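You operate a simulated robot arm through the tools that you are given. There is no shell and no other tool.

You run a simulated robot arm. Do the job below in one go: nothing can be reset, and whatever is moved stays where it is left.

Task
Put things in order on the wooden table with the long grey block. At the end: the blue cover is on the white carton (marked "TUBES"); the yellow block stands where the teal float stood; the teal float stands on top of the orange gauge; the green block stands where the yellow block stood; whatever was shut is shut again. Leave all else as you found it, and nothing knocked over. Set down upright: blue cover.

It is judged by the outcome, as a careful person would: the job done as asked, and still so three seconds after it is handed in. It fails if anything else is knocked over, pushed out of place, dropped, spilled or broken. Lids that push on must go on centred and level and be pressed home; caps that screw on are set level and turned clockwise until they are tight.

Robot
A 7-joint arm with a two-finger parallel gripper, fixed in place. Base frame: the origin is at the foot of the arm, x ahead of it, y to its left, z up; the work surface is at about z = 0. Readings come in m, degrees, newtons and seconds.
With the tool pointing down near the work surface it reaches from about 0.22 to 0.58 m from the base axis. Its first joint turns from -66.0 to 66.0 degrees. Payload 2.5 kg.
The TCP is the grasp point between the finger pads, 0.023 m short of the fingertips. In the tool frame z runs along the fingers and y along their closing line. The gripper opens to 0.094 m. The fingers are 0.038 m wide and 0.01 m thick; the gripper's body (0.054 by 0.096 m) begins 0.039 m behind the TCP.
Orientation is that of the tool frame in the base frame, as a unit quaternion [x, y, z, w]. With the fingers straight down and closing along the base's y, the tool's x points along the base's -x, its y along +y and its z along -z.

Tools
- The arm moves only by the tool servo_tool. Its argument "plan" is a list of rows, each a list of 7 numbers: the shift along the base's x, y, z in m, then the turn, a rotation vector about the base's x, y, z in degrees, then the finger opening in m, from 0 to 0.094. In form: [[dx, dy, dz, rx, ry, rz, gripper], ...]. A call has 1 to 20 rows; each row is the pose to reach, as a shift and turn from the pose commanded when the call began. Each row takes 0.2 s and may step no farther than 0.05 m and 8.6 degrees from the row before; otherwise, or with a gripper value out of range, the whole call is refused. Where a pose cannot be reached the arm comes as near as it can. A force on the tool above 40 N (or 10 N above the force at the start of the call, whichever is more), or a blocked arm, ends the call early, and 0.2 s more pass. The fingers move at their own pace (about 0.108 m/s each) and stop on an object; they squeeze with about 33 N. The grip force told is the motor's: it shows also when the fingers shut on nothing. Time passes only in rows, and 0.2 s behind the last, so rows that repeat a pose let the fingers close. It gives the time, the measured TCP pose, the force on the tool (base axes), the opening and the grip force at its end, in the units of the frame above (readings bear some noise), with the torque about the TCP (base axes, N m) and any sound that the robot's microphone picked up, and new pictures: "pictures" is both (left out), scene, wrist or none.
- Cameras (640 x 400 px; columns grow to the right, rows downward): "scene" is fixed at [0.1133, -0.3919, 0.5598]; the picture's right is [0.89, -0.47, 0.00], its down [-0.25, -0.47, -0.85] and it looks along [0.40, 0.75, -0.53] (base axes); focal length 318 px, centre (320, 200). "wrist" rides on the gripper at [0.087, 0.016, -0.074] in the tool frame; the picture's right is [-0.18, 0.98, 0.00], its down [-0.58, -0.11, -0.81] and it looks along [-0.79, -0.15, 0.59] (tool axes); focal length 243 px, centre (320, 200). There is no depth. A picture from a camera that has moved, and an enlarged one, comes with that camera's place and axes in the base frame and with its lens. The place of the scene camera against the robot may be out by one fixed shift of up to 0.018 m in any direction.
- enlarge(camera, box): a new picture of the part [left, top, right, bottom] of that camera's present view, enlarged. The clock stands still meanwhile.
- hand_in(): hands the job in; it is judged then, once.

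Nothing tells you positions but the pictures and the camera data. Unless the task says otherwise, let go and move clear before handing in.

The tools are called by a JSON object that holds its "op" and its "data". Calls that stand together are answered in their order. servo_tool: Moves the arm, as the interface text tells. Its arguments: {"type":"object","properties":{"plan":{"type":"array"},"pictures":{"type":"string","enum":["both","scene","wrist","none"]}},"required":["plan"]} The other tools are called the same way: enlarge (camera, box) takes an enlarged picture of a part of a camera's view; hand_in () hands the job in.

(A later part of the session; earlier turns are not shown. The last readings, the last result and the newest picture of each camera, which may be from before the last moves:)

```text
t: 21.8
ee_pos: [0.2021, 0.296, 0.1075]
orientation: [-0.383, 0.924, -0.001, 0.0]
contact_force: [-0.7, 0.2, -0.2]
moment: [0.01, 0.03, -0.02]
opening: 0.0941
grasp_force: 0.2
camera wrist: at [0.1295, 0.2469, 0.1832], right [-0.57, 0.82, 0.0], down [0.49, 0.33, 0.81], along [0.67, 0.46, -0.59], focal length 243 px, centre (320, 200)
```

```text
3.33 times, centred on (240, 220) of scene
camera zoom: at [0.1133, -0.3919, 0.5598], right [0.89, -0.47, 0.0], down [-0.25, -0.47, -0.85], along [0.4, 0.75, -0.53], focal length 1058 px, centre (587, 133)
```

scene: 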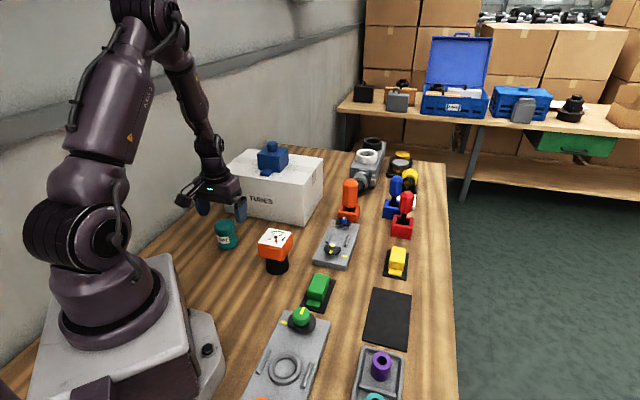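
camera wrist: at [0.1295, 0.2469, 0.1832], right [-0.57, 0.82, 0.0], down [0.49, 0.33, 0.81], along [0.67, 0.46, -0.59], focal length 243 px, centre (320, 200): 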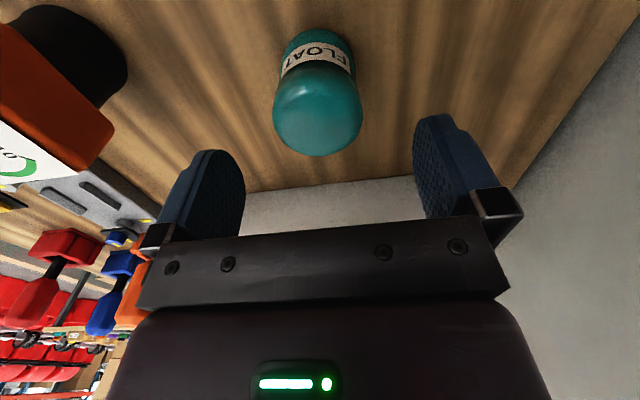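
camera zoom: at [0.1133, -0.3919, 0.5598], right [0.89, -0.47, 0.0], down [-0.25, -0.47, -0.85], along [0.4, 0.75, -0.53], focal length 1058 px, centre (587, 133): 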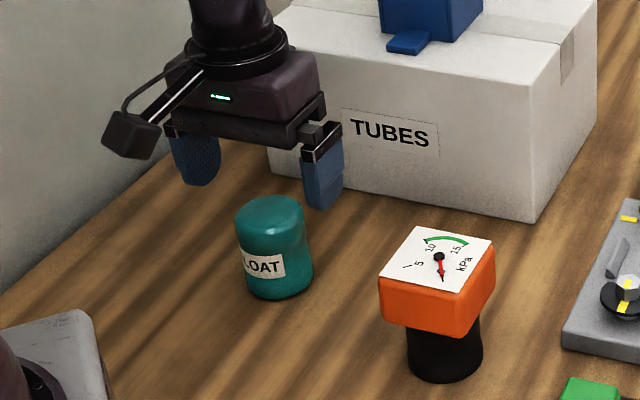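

The float's centre is near (0.2025, 0.2953), its top is at about z = 0.06, and it is about 54 mm across. I'll descend around it and close.

{"op": "servo_tool", "data": {"plan": [[0.001, -0.001, -0.02, 0, 0, 0, 0.094], [0.001, -0.001, -0.04, 0, 0, 0, 0.094], [0.001, -0.001, -0.06, 0, 0, 0, 0.094], [0.001, -0.001, -0.0715, 0, 0, 0, 0.094], [0.001, -0.001, -0.0715, 0, 0, 0, 0.094]]}}

{"op": "enlarge", "data": {"camera": "scene", "box": [180, 160, 300, 280]}}

```text
t: 23.0
ee_pos: [0.2049, 0.2947, 0.0367]
orientation: [-0.383, 0.924, 0.0, -0.001]
contact_force: [0.1, 0.5, -0.2]
moment: [0.0, 0.01, 0.02]
opening: 0.094
grasp_force: 0.0
camera wrist: at [0.1308, 0.2456, 0.1122], right [-0.57, 0.82, 0.0], down [0.49, 0.33, 0.81], along [0.67, 0.46, -0.59], focal length 243 px, centre (320, 200)
```

scene: 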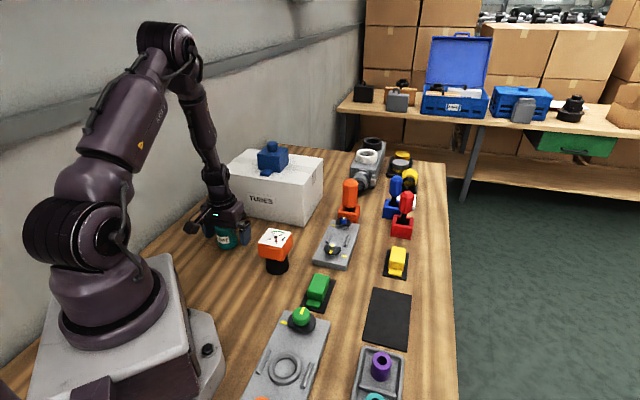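
wrist: 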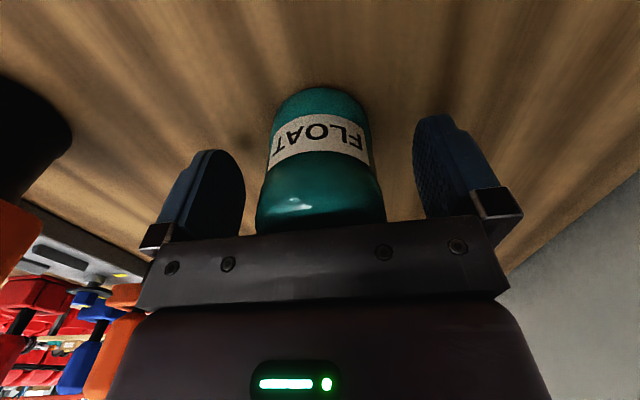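

```text
3.33 times, centred on (240, 220) of scene
camera zoom: at [0.1133, -0.3919, 0.5598], right [0.89, -0.47, 0.0], down [-0.25, -0.47, -0.85], along [0.4, 0.75, -0.53], focal length 1058 px, centre (587, 133)
```

zoom: 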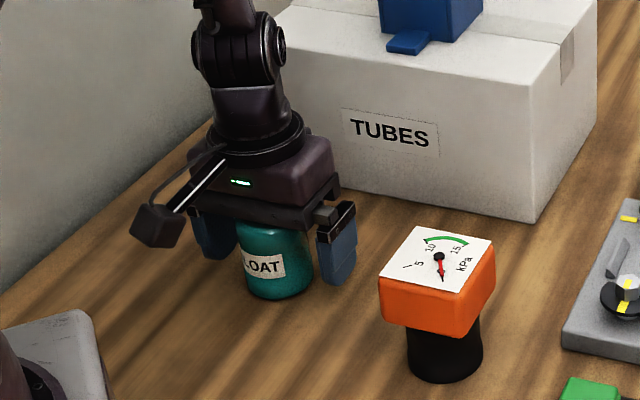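

The fingers straddle the float evenly. I'll close on it.

{"op": "servo_tool", "data": {"plan": [[0, 0, 0, 0, 0, 0, 0.06], [0, 0, 0, 0, 0, 0, 0.03], [0, 0, 0, 0, 0, 0, 0.03], [0, 0, 0, 0, 0, 0, 0.03]]}}

{"op": "enlarge", "data": {"camera": "wrist", "box": [200, 60, 440, 240]}}

```text
t: 24.0
ee_pos: [0.204, 0.2959, 0.0371]
orientation: [-0.383, 0.924, 0.001, 0.0]
contact_force: [0.4, 0.3, 0.9]
moment: [0.0, -0.03, -0.02]
opening: 0.0505
grasp_force: 33.4
camera wrist: at [0.1307, 0.2456, 0.1125], right [-0.57, 0.82, 0.0], down [0.49, 0.33, 0.81], along [0.67, 0.46, -0.59], focal length 243 px, centre (320, 200)
```

scene: 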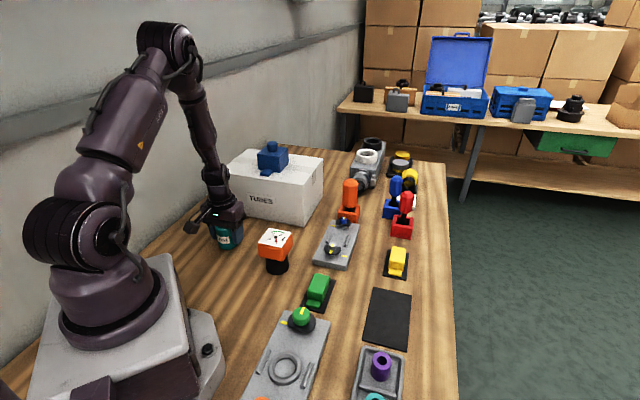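
wrist: 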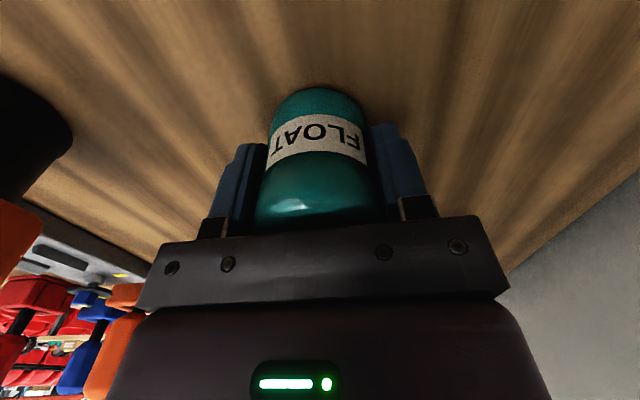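

```text
2.22 times, centred on (320, 150) of wrist
camera zoom: at [0.1307, 0.2456, 0.1125], right [-0.57, 0.82, 0.0], down [0.49, 0.33, 0.81], along [0.67, 0.46, -0.59], focal length 539 px, centre (320, 311)
```

zoom: 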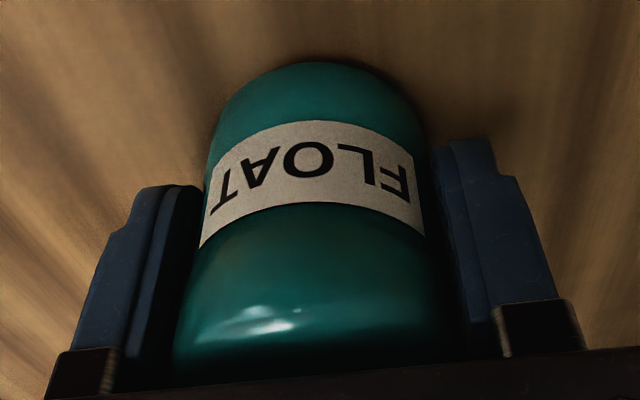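

I hold the float at 50.5 mm; its spot is (0.204, 0.295), and I'll keep that for the yellow block. I'll lift it straight up and position so the wrist camera sees the gauge face beside it.

{"op": "servo_tool", "data": {"plan": [[0, 0, 0.01, 0, 0, 0, 0.03], [0, 0, 0.04, 0, 0, 0, 0.03], [0, 0, 0.08, 0, 0, 0, 0.03], [0, 0, 0.12, 0, 0, 0, 0.03], [-0.005, -0.015, 0.16, 0, 0, 0, 0.03], [-0.01, -0.03, 0.2, 0, 0, 0, 0.03], [-0.014, -0.045, 0.213, 0, 0, 0, 0.03], [-0.014, -0.045, 0.213, 0, 0, 0, 0.03], [-0.014, -0.045, 0.213, 0, 0, 0, 0.03]]}}

{"op": "enlarge", "data": {"camera": "wrist", "box": [90, 10, 282, 130]}}

{"op": "enlarge", "data": {"camera": "scene", "box": [230, 210, 330, 290]}}

```text
t: 26.0
ee_pos: [0.1902, 0.2497, 0.2523]
orientation: [-0.383, 0.924, 0.0, -0.001]
contact_force: [0.9, -0.6, -1.0]
moment: [-0.01, 0.0, 0.03]
opening: 0.0504
grasp_force: 33.3
camera wrist: at [0.1169, 0.2011, 0.326], right [-0.57, 0.82, 0.0], down [0.49, 0.33, 0.81], along [0.66, 0.46, -0.59], focal length 243 px, centre (320, 200)
```

scene: 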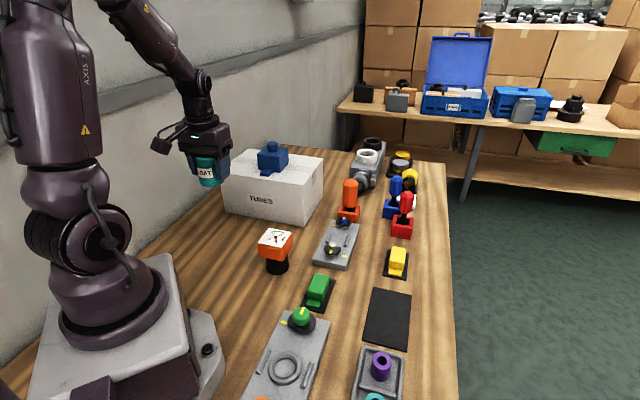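
wrist: 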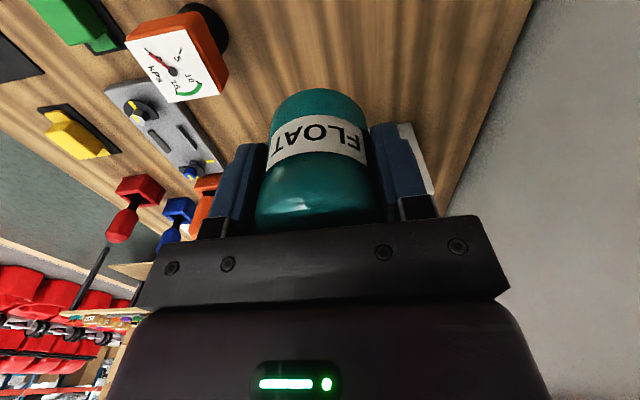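

```text
3.33 times, centred on (186, 70) of wrist
camera zoom: at [0.1169, 0.2011, 0.326], right [-0.57, 0.82, 0.0], down [0.49, 0.33, 0.81], along [0.66, 0.46, -0.59], focal length 809 px, centre (767, 633)
```

zoom: 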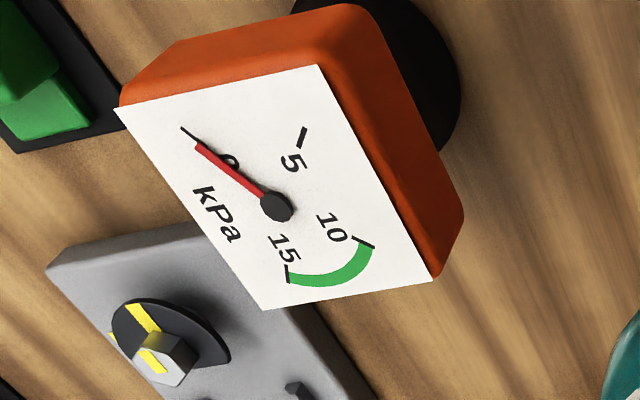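

```text
5.00 times, centred on (280, 250) of scene
camera zoom: at [0.1133, -0.3919, 0.5598], right [0.89, -0.47, 0.0], down [-0.25, -0.47, -0.85], along [0.4, 0.75, -0.53], focal length 1588 px, centre (520, -50)
```

zoom: 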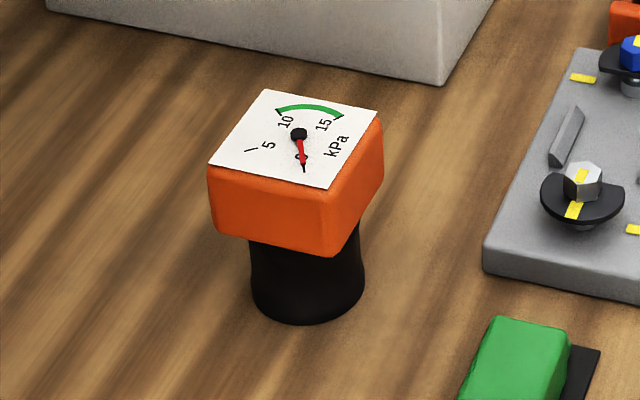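

The gauge face is a level square of about 59 mm, turned 45°, with its centre near (0.2885, 0.154) and its top near z = 0.088. I'll take a second view from closer to pin this down.

{"op": "servo_tool", "data": {"plan": [[0.02, -0.01, -0.01, 0, 0, 0, 0.03], [0.04, -0.02, -0.02, 0, 0, 0, 0.03], [0.06, -0.03, -0.032, 0, 0, 0, 0.03], [0.06, -0.03, -0.032, 0, 0, 0, 0.03], [0.06, -0.03, -0.032, 0, 0, 0, 0.03]]}}

{"op": "enlarge", "data": {"camera": "wrist", "box": [130, 0, 322, 120]}}

```text
t: 27.2
ee_pos: [0.2519, 0.22, 0.2189]
orientation: [-0.384, 0.923, 0.0, 0.0]
contact_force: [-0.3, 0.4, -0.3]
moment: [0.01, 0.01, -0.01]
opening: 0.0506
grasp_force: 32.9
camera wrist: at [0.1772, 0.1703, 0.2939], right [-0.57, 0.82, 0.0], down [0.49, 0.33, 0.81], along [0.67, 0.46, -0.59], focal length 243 px, centre (320, 200)
```

scene: 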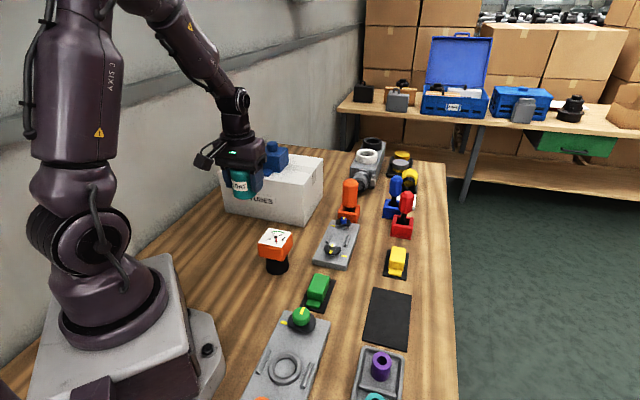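
wrist: 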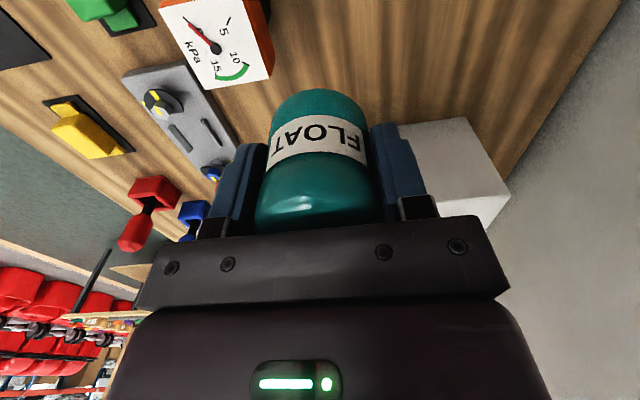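

```text
3.33 times, centred on (226, 60) of wrist
camera zoom: at [0.1772, 0.1703, 0.2939], right [-0.57, 0.82, 0.0], down [0.49, 0.33, 0.81], along [0.67, 0.46, -0.59], focal length 809 px, centre (633, 667)
```

zoom: 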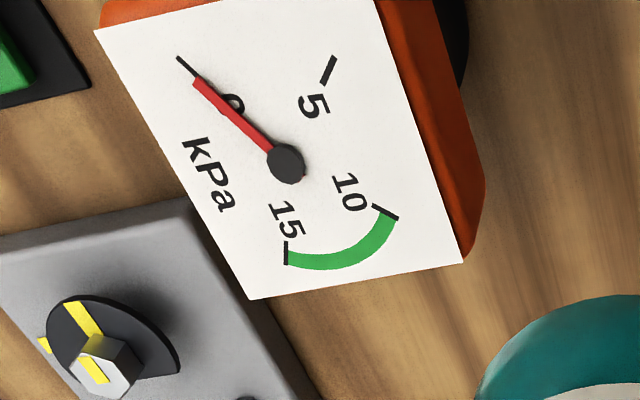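

Both views agree: the gauge face's centre is (0.2895, 0.154) at z≈0.087, with a small hub and needle in the middle. I'll bring the float over it and come partway down.

{"op": "servo_tool", "data": {"plan": [[0.02, -0.033, 0.0, 0, 0, 0, 0.03], [0.0397, -0.0662, 0.0, 0, 0, 0, 0.03], [0.0397, -0.0662, -0.03, 0, 0, 0, 0.03], [0.0397, -0.0662, -0.06, 0, 0, 0, 0.03], [0.0397, -0.0662, -0.06, 0, 0, 0, 0.03], [0.0397, -0.0662, -0.06, 0, 0, 0, 0.03]]}}

{"op": "enlarge", "data": {"camera": "scene", "box": [220, 190, 340, 290]}}

{"op": "enlarge", "data": {"camera": "wrist", "box": [200, 0, 440, 150]}}

```text
t: 28.6
ee_pos: [0.2913, 0.1534, 0.1598]
orientation: [-0.383, 0.924, 0.0, 0.0]
contact_force: [-0.6, -0.1, -0.7]
moment: [-0.03, 0.0, 0.01]
opening: 0.0503
grasp_force: 32.8
camera wrist: at [0.2172, 0.1046, 0.2341], right [-0.57, 0.82, 0.0], down [0.49, 0.33, 0.81], along [0.66, 0.46, -0.59], focal length 243 px, centre (320, 200)
```

scene: 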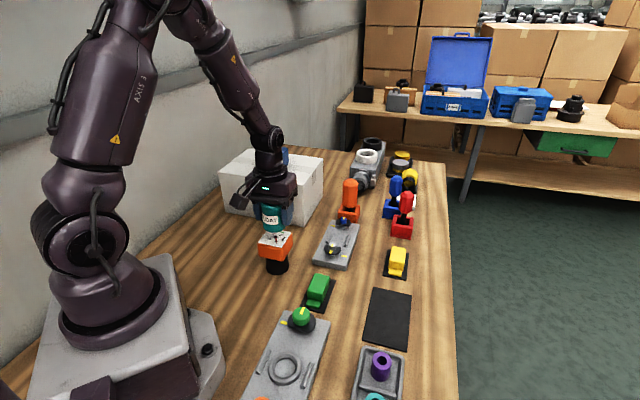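
wrist: 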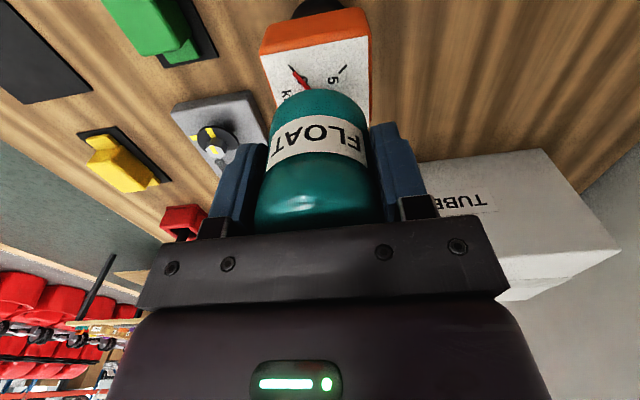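

```text
4.00 times, centred on (280, 240) of scene
camera zoom: at [0.1133, -0.3919, 0.5598], right [0.89, -0.47, 0.0], down [-0.25, -0.47, -0.85], along [0.4, 0.75, -0.53], focal length 1270 px, centre (480, 40)
```

zoom: 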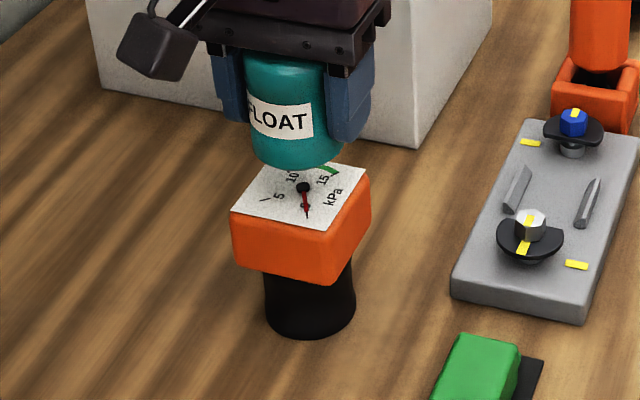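

```text
2.67 times, centred on (320, 75) of wrist
camera zoom: at [0.2172, 0.1046, 0.2341], right [-0.57, 0.82, 0.0], down [0.49, 0.33, 0.81], along [0.66, 0.46, -0.59], focal length 647 px, centre (320, 533)
```

zoom: 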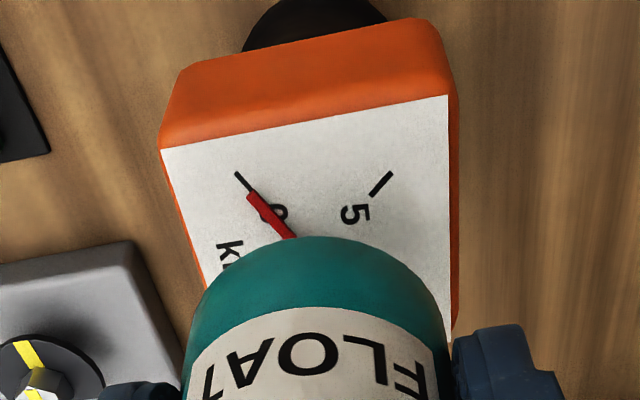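

The float is about 2 mm off the face's centre. I'll correct that and lower close to the gauge.

{"op": "servo_tool", "data": {"plan": [[-0.0018, 0.0013, 0.0, 0, 0, 0, 0.03], [-0.0018, 0.0013, -0.01, 0, 0, 0, 0.03], [-0.0018, 0.0013, -0.02, 0, 0, 0, 0.03], [-0.0018, 0.0013, -0.025, 0, 0, 0, 0.03], [-0.0018, 0.0013, -0.025, 0, 0, 0, 0.03], [-0.0018, 0.0013, -0.025, 0, 0, 0, 0.03]]}}

{"op": "enlarge", "data": {"camera": "scene", "box": [230, 200, 320, 275]}}

{"op": "enlarge", "data": {"camera": "wrist", "box": [200, 0, 440, 150]}}

```text
t: 30.0
ee_pos: [0.2865, 0.1562, 0.1336]
orientation: [-0.384, 0.923, 0.001, -0.001]
contact_force: [-0.4, 0.3, -1.4]
moment: [0.04, 0.03, -0.01]
opening: 0.0503
grasp_force: 33.0
camera wrist: at [0.2145, 0.1063, 0.2087], right [-0.57, 0.82, 0.0], down [0.49, 0.33, 0.81], along [0.67, 0.46, -0.59], focal length 243 px, centre (320, 200)
```

scene: 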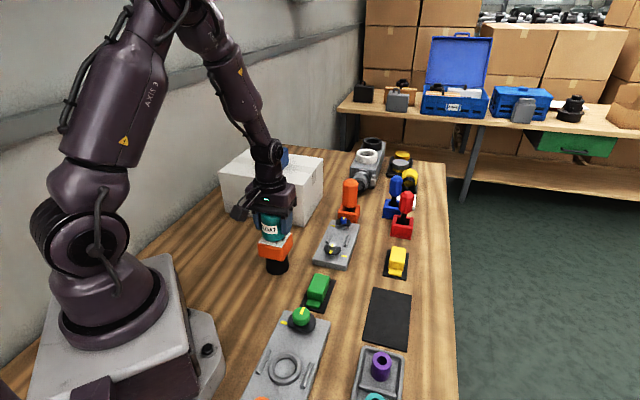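
wrist: 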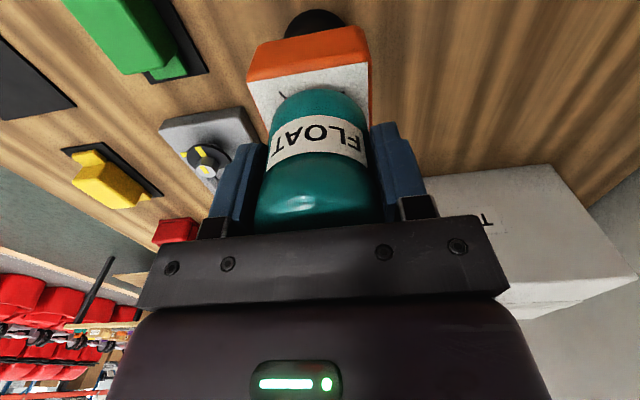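

```text
5.33 times, centred on (275, 238) of scene
camera zoom: at [0.1133, -0.3919, 0.5598], right [0.89, -0.47, 0.0], down [-0.25, -0.47, -0.85], along [0.4, 0.75, -0.53], focal length 1694 px, centre (560, 0)
```

zoom: 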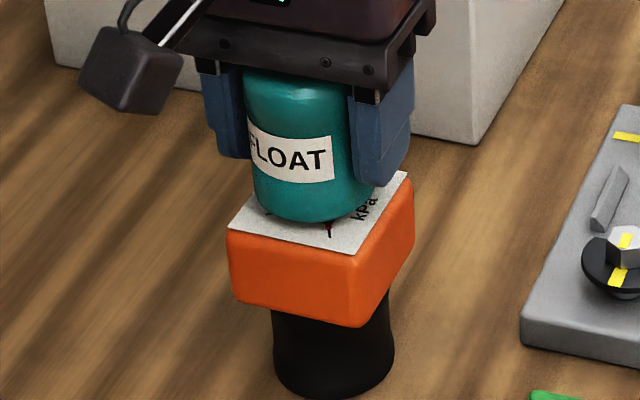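

```text
2.67 times, centred on (320, 75) of wrist
camera zoom: at [0.2145, 0.1063, 0.2087], right [-0.57, 0.82, 0.0], down [0.49, 0.33, 0.81], along [0.67, 0.46, -0.59], focal length 647 px, centre (320, 533)
```

zoom: 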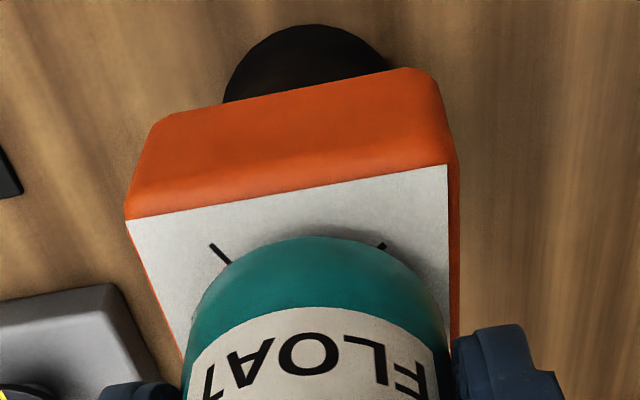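

Alignment looks right within about 1–2 mm in both views. I'll lower the last centimetre slowly, watching the force.

{"op": "servo_tool", "data": {"plan": [[0.0005, -0.0003, -0.002, 0, 0, 0, 0.03], [0.0005, -0.0003, -0.004, 0, 0, 0, 0.03], [0.0005, -0.0003, -0.006, 0, 0, 0, 0.03], [0.0005, -0.0003, -0.006, 0, 0, 0, 0.03]], "pictures": "none"}}

```text
t: 31.0
ee_pos: [0.2886, 0.1548, 0.1286]
orientation: [-0.383, 0.924, 0.001, 0.001]
contact_force: [-3.5, -1.3, 16.5]
moment: [-0.06, 0.22, 0.11]
opening: 0.0503
grasp_force: 32.7
```

Contact came at TCP z≈0.129. I'll ease off about 1 mm and look at how the float sits before releasing.

{"op": "servo_tool", "data": {"plan": [[0, 0, 0.0008, 0, 0, 0, 0.03], [0, 0, 0.0012, 0, 0, 0, 0.03], [0, 0, 0.0012, 0, 0, 0, 0.03]]}}

{"op": "enlarge", "data": {"camera": "scene", "box": [235, 205, 315, 272]}}

{"op": "enlarge", "data": {"camera": "wrist", "box": [220, 0, 420, 125]}}

```text
t: 31.8
ee_pos: [0.2876, 0.1549, 0.1292]
orientation: [-0.382, 0.924, 0.0, -0.001]
contact_force: [0.2, 0.0, 1.0]
moment: [-0.01, -0.02, 0.01]
opening: 0.0503
grasp_force: 32.7
camera wrist: at [0.2151, 0.106, 0.2039], right [-0.57, 0.82, 0.0], down [0.49, 0.33, 0.81], along [0.66, 0.46, -0.59], focal length 243 px, centre (320, 200)
```

scene: 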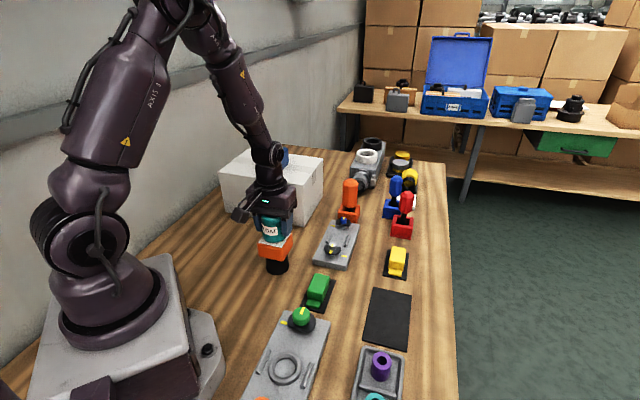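
wrist: 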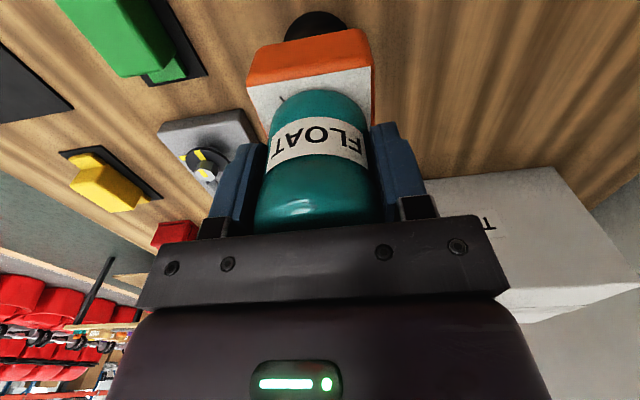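

```text
5.97 times, centred on (275, 238) of scene
camera zoom: at [0.1133, -0.3919, 0.5598], right [0.89, -0.47, 0.0], down [-0.25, -0.47, -0.85], along [0.4, 0.75, -0.53], focal length 1896 px, centre (589, -30)
```

zoom: 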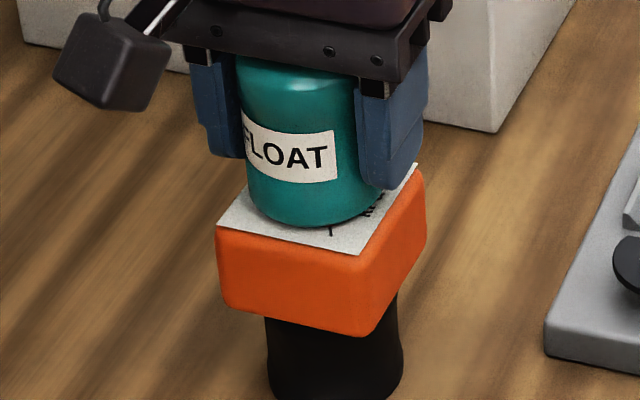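

```text
3.20 times, centred on (320, 62) of wrist
camera zoom: at [0.2151, 0.106, 0.2039], right [-0.57, 0.82, 0.0], down [0.49, 0.33, 0.81], along [0.66, 0.46, -0.59], focal length 776 px, centre (320, 640)
```

zoom: 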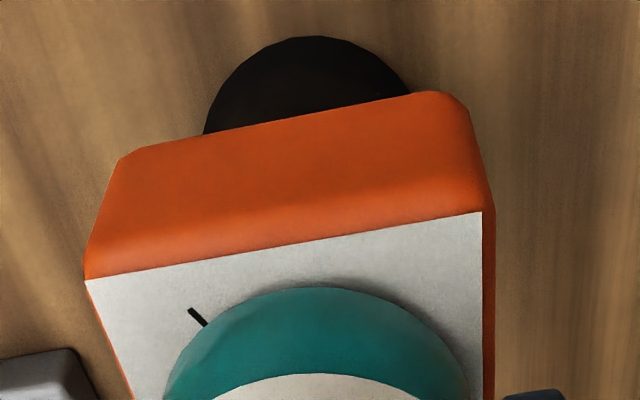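

The float sits flat on the face and reads centred. I'll open gently and rise.

{"op": "servo_tool", "data": {"plan": [[0, 0, 0, 0, 0, 0, 0.052], [0, 0, 0, 0, 0, 0, 0.056], [0, 0, 0, 0, 0, 0, 0.066], [0, 0, 0, 0, 0, 0, 0.08], [0, 0, 0, 0, 0, 0, 0.08]], "pictures": "scene"}}

{"op": "enlarge", "data": {"camera": "scene", "box": [235, 205, 315, 272]}}

```text
t: 33.0
ee_pos: [0.2883, 0.1555, 0.1298]
orientation: [-0.383, 0.924, 0.001, 0.0]
contact_force: [0.7, -0.2, 0.6]
moment: [0.02, -0.01, -0.01]
opening: 0.0801
grasp_force: 0.1
```

scene: 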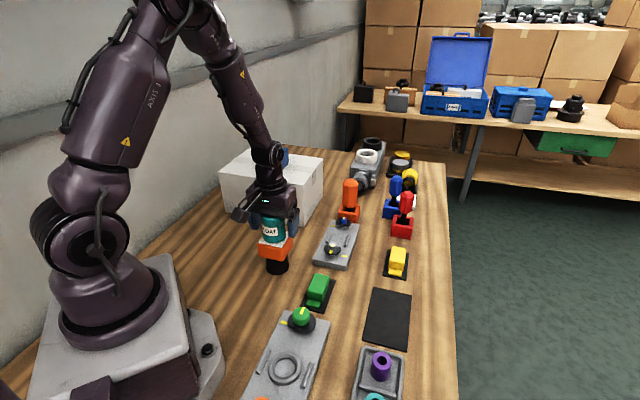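

```text
5.97 times, centred on (275, 238) of scene
camera zoom: at [0.1133, -0.3919, 0.5598], right [0.89, -0.47, 0.0], down [-0.25, -0.47, -0.85], along [0.4, 0.75, -0.53], focal length 1896 px, centre (589, -30)
```

zoom: 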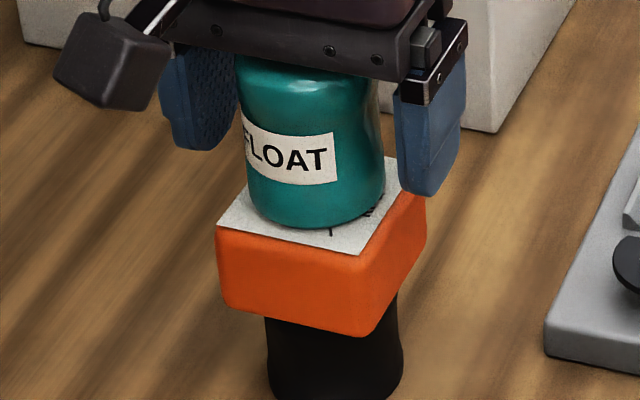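

The float stands by itself on the gauge. I'll rise straight up and check it.

{"op": "servo_tool", "data": {"plan": [[0, 0, 0.02, 0, 0, 0, 0.08], [0, 0, 0.05, 0, 0, 0, 0.08], [0, 0, 0.09, 0, 0, 0, 0.08], [0, 0, 0.13, 0, 0, 0, 0.09], [0, 0, 0.13, 0, 0, 0, 0.09]]}}

{"op": "enlarge", "data": {"camera": "scene", "box": [235, 200, 315, 275]}}

{"op": "enlarge", "data": {"camera": "wrist", "box": [220, 0, 420, 125]}}

```text
t: 34.2
ee_pos: [0.2882, 0.1542, 0.2583]
orientation: [-0.383, 0.924, 0.001, 0.0]
contact_force: [0.5, -0.1, -0.8]
moment: [0.02, -0.04, 0.0]
opening: 0.0899
grasp_force: 0.1
camera wrist: at [0.2153, 0.1046, 0.3343], right [-0.57, 0.82, 0.0], down [0.49, 0.33, 0.81], along [0.66, 0.46, -0.59], focal length 243 px, centre (320, 200)
```

scene: 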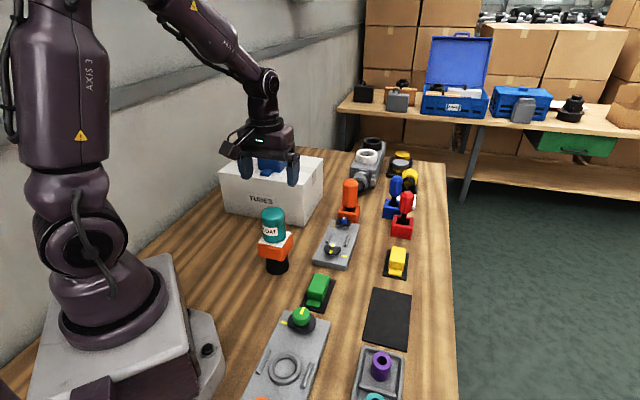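
wrist: 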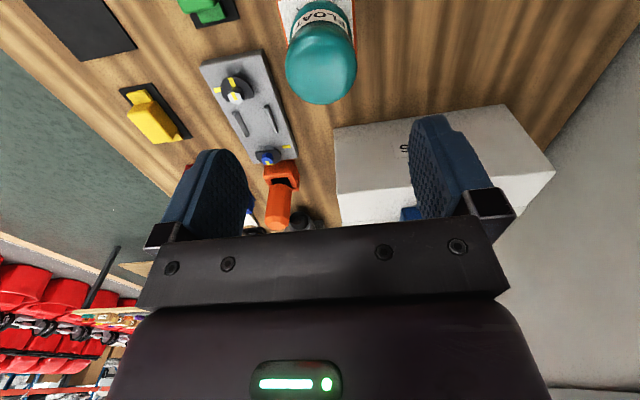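

```text
5.33 times, centred on (275, 238) of scene
camera zoom: at [0.1133, -0.3919, 0.5598], right [0.89, -0.47, 0.0], down [-0.25, -0.47, -0.85], along [0.4, 0.75, -0.53], focal length 1694 px, centre (560, 0)
```

zoom: 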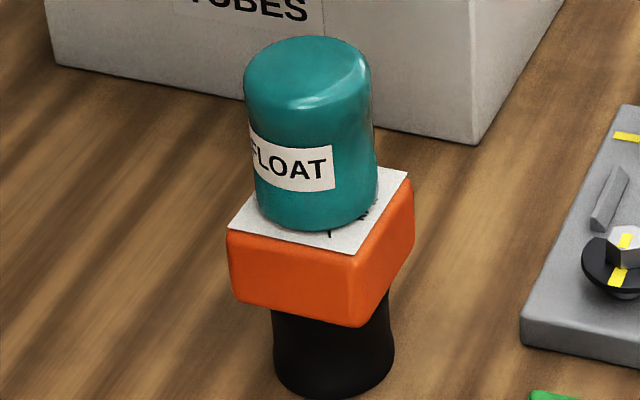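

```text
3.20 times, centred on (320, 62) of wrist
camera zoom: at [0.2153, 0.1046, 0.3343], right [-0.57, 0.82, 0.0], down [0.49, 0.33, 0.81], along [0.66, 0.46, -0.59], focal length 776 px, centre (320, 640)
```

zoom: 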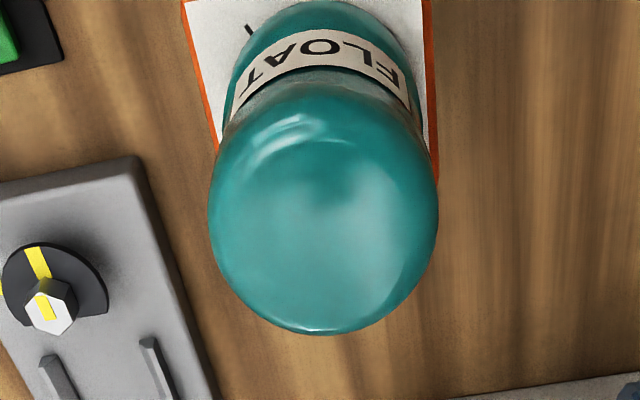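

The float stands upright and central on the gauge. Next is the yellow block near (0.546, 0.023), so I'll move over it for a close view.

{"op": "servo_tool", "data": {"plan": [[0.037, -0.019, 0.0, 0, 0, 0, 0.09], [0.074, -0.038, 0.0, 0, 0, 0, 0.09], [0.111, -0.057, 0.0, 0, 0, 0, 0.09], [0.148, -0.076, 0.0, 0, 0, 0, 0.09], [0.185, -0.095, 0.0, 0, 0, 0, 0.09], [0.222, -0.114, -0.02, 0, 0, 0, 0.09], [0.257, -0.132, -0.05, 0, 0, 0, 0.09], [0.257, -0.132, -0.09, 0, 0, 0, 0.09], [0.257, -0.132, -0.11, 0, 0, 0, 0.09], [0.257, -0.132, -0.11, 0, 0, 0, 0.09]]}}

{"op": "enlarge", "data": {"camera": "wrist", "box": [220, 10, 420, 135]}}

{"op": "enlarge", "data": {"camera": "scene", "box": [340, 180, 460, 300]}}

```text
t: 36.4
ee_pos: [0.545, 0.0228, 0.1493]
orientation: [-0.383, 0.924, 0.0, 0.0]
contact_force: [0.1, -0.2, -0.3]
moment: [0.01, 0.04, 0.02]
opening: 0.0901
grasp_force: 0.0
camera wrist: at [0.4715, -0.0264, 0.224], right [-0.57, 0.82, 0.0], down [0.49, 0.33, 0.81], along [0.66, 0.46, -0.59], focal length 243 px, centre (320, 200)
```

scene: 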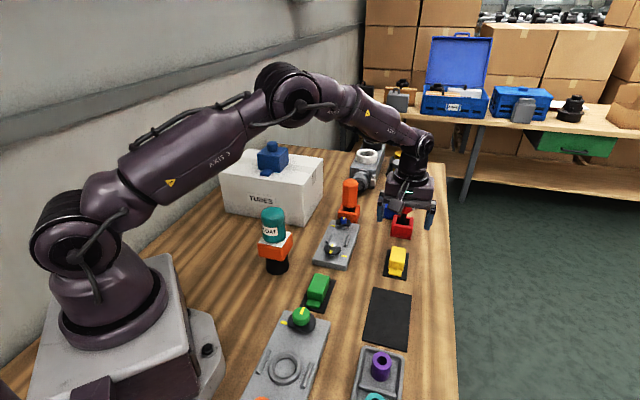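
wrist: 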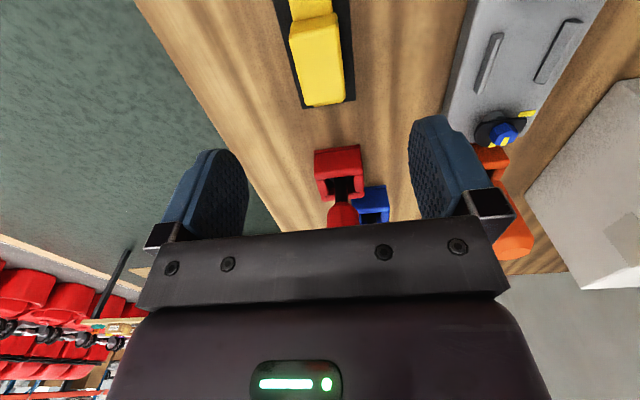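

```text
3.20 times, centred on (320, 72) of wrist
camera zoom: at [0.4715, -0.0264, 0.224], right [-0.57, 0.82, 0.0], down [0.49, 0.33, 0.81], along [0.66, 0.46, -0.59], focal length 776 px, centre (320, 608)
```

zoom: 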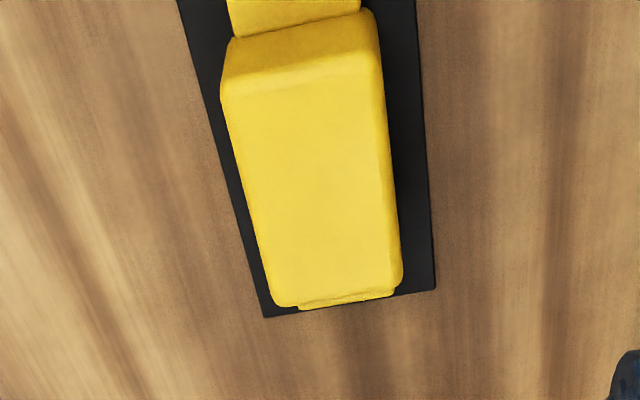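

```text
3.33 times, centred on (400, 240) of scene
camera zoom: at [0.1133, -0.3919, 0.5598], right [0.89, -0.47, 0.0], down [-0.25, -0.47, -0.85], along [0.4, 0.75, -0.53], focal length 1058 px, centre (53, 67)
```

zoom: 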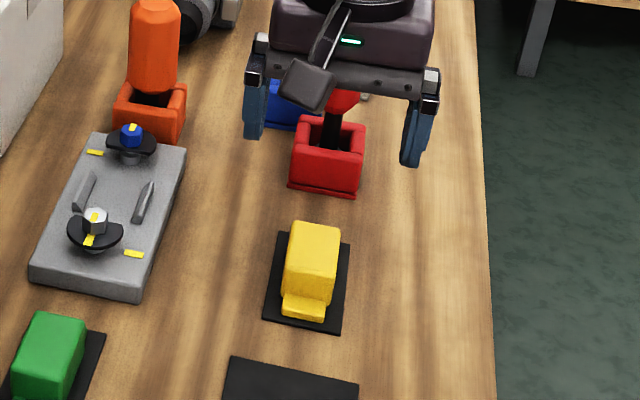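

The yellow block's body is about 34×50 mm with its top at z≈0.037, and its centre, like its pad's, is (0.546, 0.026). I'll correct by a few millimetres and descend around it.

{"op": "servo_tool", "data": {"plan": [[0.001, 0.003, -0.02, 0, 0, 0, 0.08], [0.001, 0.003, -0.05, 0, 0, 0, 0.08], [0.001, 0.003, -0.07, 0, 0, 0, 0.08], [0.001, 0.003, -0.07, 0, 0, 0, 0.08]]}}

{"op": "enlarge", "data": {"camera": "wrist", "box": [200, 50, 440, 200]}}

{"op": "enlarge", "data": {"camera": "scene", "box": [340, 180, 460, 300]}}

```text
t: 37.4
ee_pos: [0.5468, 0.0267, 0.0781]
orientation: [-0.383, 0.924, 0.0, 0.0]
contact_force: [-0.3, -0.1, 1.1]
moment: [0.02, 0.01, 0.01]
opening: 0.0799
grasp_force: 0.1
camera wrist: at [0.4729, -0.0234, 0.1533], right [-0.57, 0.82, 0.0], down [0.49, 0.33, 0.81], along [0.67, 0.46, -0.59], focal length 243 px, centre (320, 200)
```

scene: 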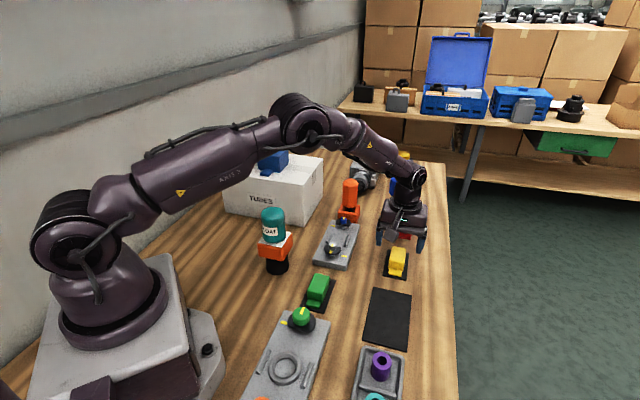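
wrist: 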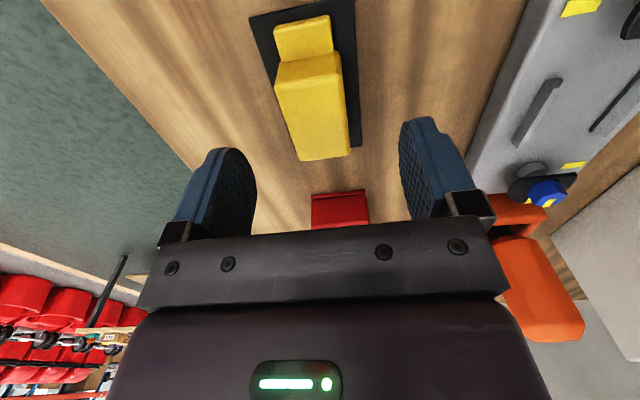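

```text
2.67 times, centred on (320, 125) of wrist
camera zoom: at [0.4729, -0.0234, 0.1533], right [-0.57, 0.82, 0.0], down [0.49, 0.33, 0.81], along [0.67, 0.46, -0.59], focal length 647 px, centre (320, 400)
```

zoom: 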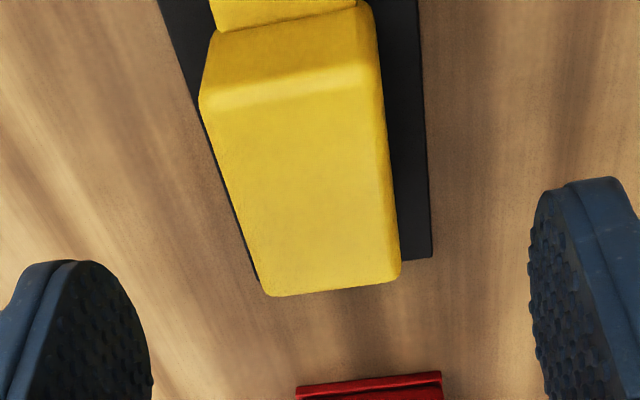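

```text
3.33 times, centred on (400, 240) of scene
camera zoom: at [0.1133, -0.3919, 0.5598], right [0.89, -0.47, 0.0], down [-0.25, -0.47, -0.85], along [0.4, 0.75, -0.53], focal length 1058 px, centre (53, 67)
```

zoom: 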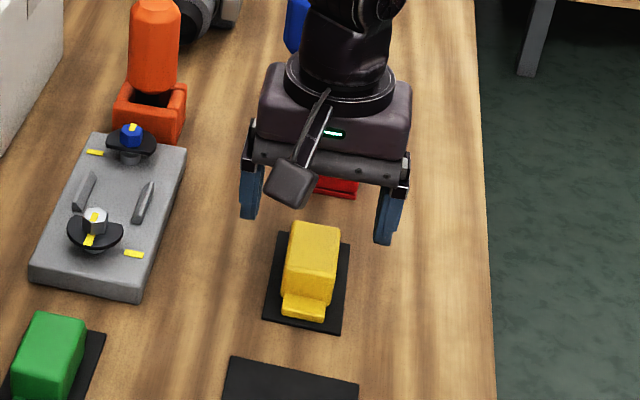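

The block's centre at (0.5465, 0.026) agrees with the TCP, and its top is at about z = 0.034. I'll descend to z≈0.029 with the fingertips just above the pad and close.

{"op": "servo_tool", "data": {"plan": [[0, 0, -0.02, 0, 0, 0, 0.08], [0, 0, -0.04, 0, 0, 0, 0.08], [0, 0, -0.046, 0, 0, 0, 0.08], [0, 0, -0.05, 0, 0, 0, 0.08], [0, 0, -0.05, 0, 0, 0, 0.08]]}}

{"op": "enlarge", "data": {"camera": "scene", "box": [360, 210, 440, 290]}}

```text
t: 38.6
ee_pos: [0.5475, 0.0254, 0.0285]
orientation: [-0.383, 0.924, 0.0, 0.0]
contact_force: [0.4, -0.4, -0.4]
moment: [-0.03, -0.01, 0.01]
opening: 0.08
grasp_force: 0.1
camera wrist: at [0.4732, -0.0237, 0.1039], right [-0.57, 0.82, 0.0], down [0.49, 0.33, 0.81], along [0.67, 0.46, -0.59], focal length 243 px, centre (320, 200)
```

scene: 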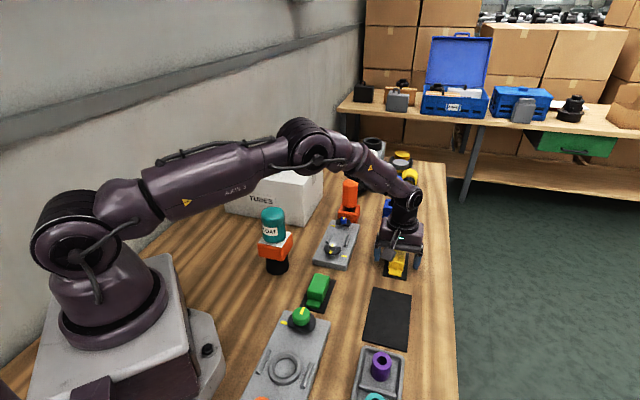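
wrist: 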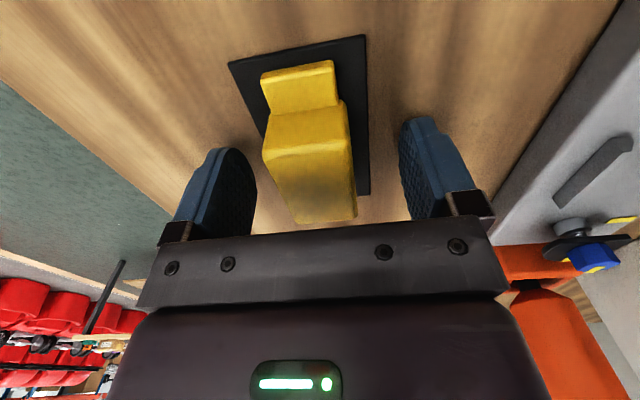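

```text
5.00 times, centred on (400, 250) of scene
camera zoom: at [0.1133, -0.3919, 0.5598], right [0.89, -0.47, 0.0], down [-0.25, -0.47, -0.85], along [0.4, 0.75, -0.53], focal length 1588 px, centre (-80, -50)
```

zoom: 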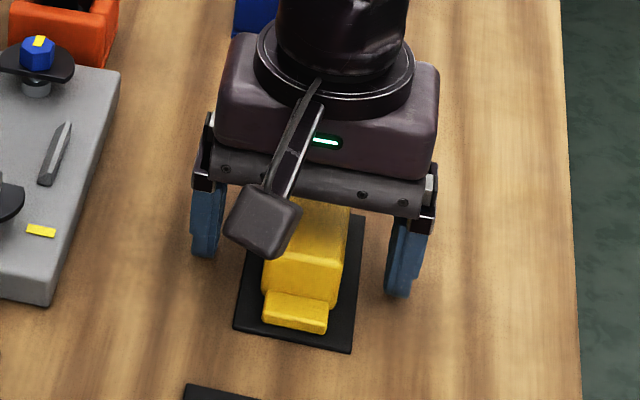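

The fingers straddle the block evenly. I'll close on it.

{"op": "servo_tool", "data": {"plan": [[0, 0, 0, 0, 0, 0, 0.05], [0, 0, 0, 0, 0, 0, 0.04], [0, 0, 0, 0, 0, 0, 0.015], [0, 0, 0, 0, 0, 0, 0.015], [0, 0, 0, 0, 0, 0, 0.015]]}}

{"op": "enlarge", "data": {"camera": "wrist", "box": [200, 30, 440, 230]}}

```text
t: 39.8
ee_pos: [0.5463, 0.027, 0.028]
orientation: [-0.382, 0.924, 0.0, 0.0]
contact_force: [0.7, -0.7, -0.1]
moment: [0.08, -0.05, -0.02]
opening: 0.0358
grasp_force: 32.7
camera wrist: at [0.4732, -0.0238, 0.1041], right [-0.57, 0.82, 0.0], down [0.49, 0.33, 0.81], along [0.67, 0.46, -0.59], focal length 243 px, centre (320, 200)
```

scene: 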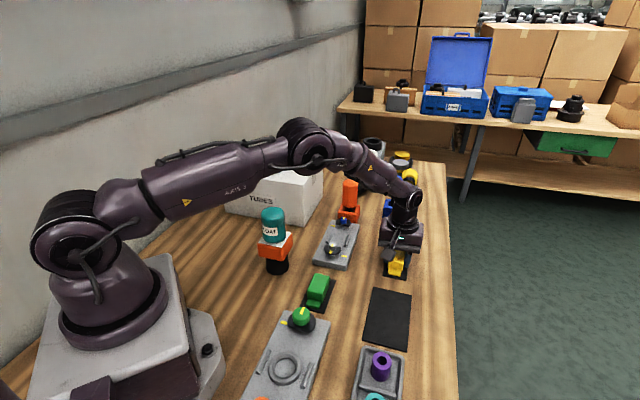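
wrist: 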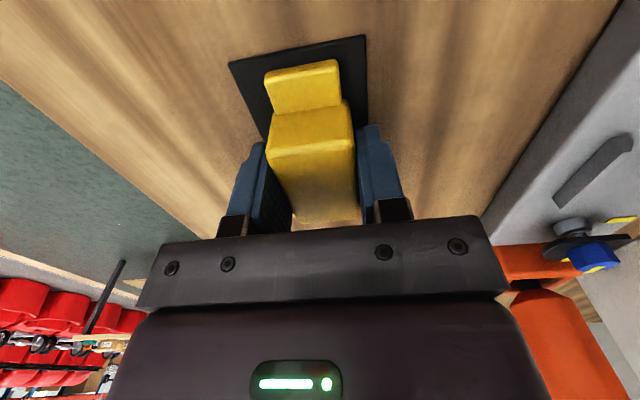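

```text
2.00 times, centred on (320, 130) of wrist
camera zoom: at [0.4732, -0.0238, 0.1041], right [-0.57, 0.82, 0.0], down [0.49, 0.33, 0.81], along [0.67, 0.46, -0.59], focal length 485 px, centre (320, 340)
```

zoom: 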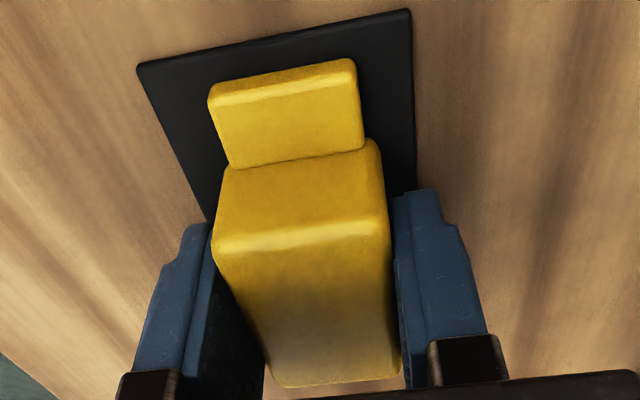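

The yellow block is gripped at 35.8 mm. I'll lift it straight up and check that the pad stays.

{"op": "servo_tool", "data": {"plan": [[0, 0, 0.004, 0, 0, 0, 0.015], [0, 0, 0.012, 0, 0, 0, 0.015], [0, 0, 0.03, 0, 0, 0, 0.015], [0, 0, 0.06, 0, 0, 0, 0.015], [0, 0, 0.1, 0, 0, 0, 0.015], [0, 0, 0.14, 0, 0, 0, 0.015], [0, 0, 0.18, 0, 0, 0, 0.015], [0, 0, 0.2, 0, 0, 0, 0.015], [0, 0, 0.2, 0, 0, 0, 0.015]]}}

{"op": "enlarge", "data": {"camera": "scene", "box": [320, 150, 460, 300]}}

```text
t: 41.8
ee_pos: [0.5465, 0.0267, 0.2305]
orientation: [-0.383, 0.924, 0.0, 0.0]
contact_force: [0.2, -0.1, -2.0]
moment: [0.02, 0.0, 0.0]
opening: 0.0357
grasp_force: 33.6
camera wrist: at [0.473, -0.0228, 0.3045], right [-0.57, 0.82, 0.0], down [0.49, 0.33, 0.81], along [0.66, 0.46, -0.59], focal length 243 px, centre (320, 200)
```

scene: 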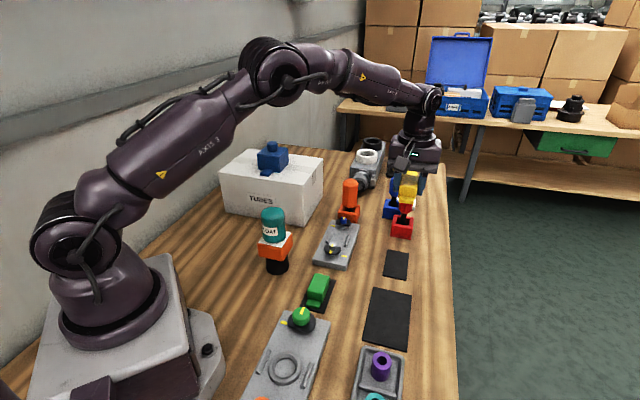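
wrist: 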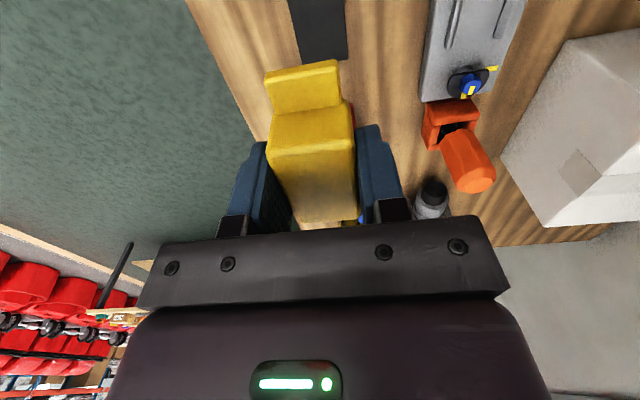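

```text
2.67 times, centred on (390, 225) of scene
camera zoom: at [0.1133, -0.3919, 0.5598], right [0.89, -0.47, 0.0], down [-0.25, -0.47, -0.85], along [0.4, 0.75, -0.53], focal length 847 px, centre (133, 133)
```

zoom: 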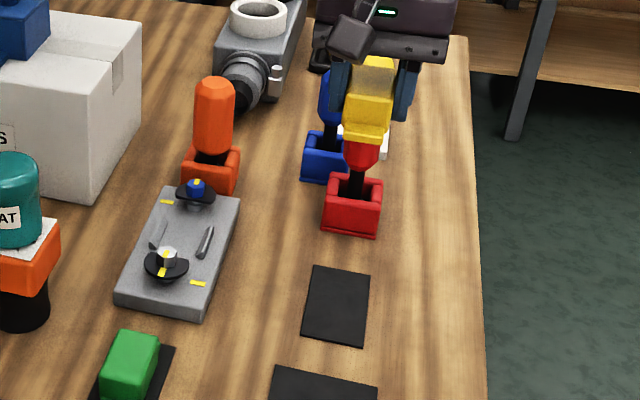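

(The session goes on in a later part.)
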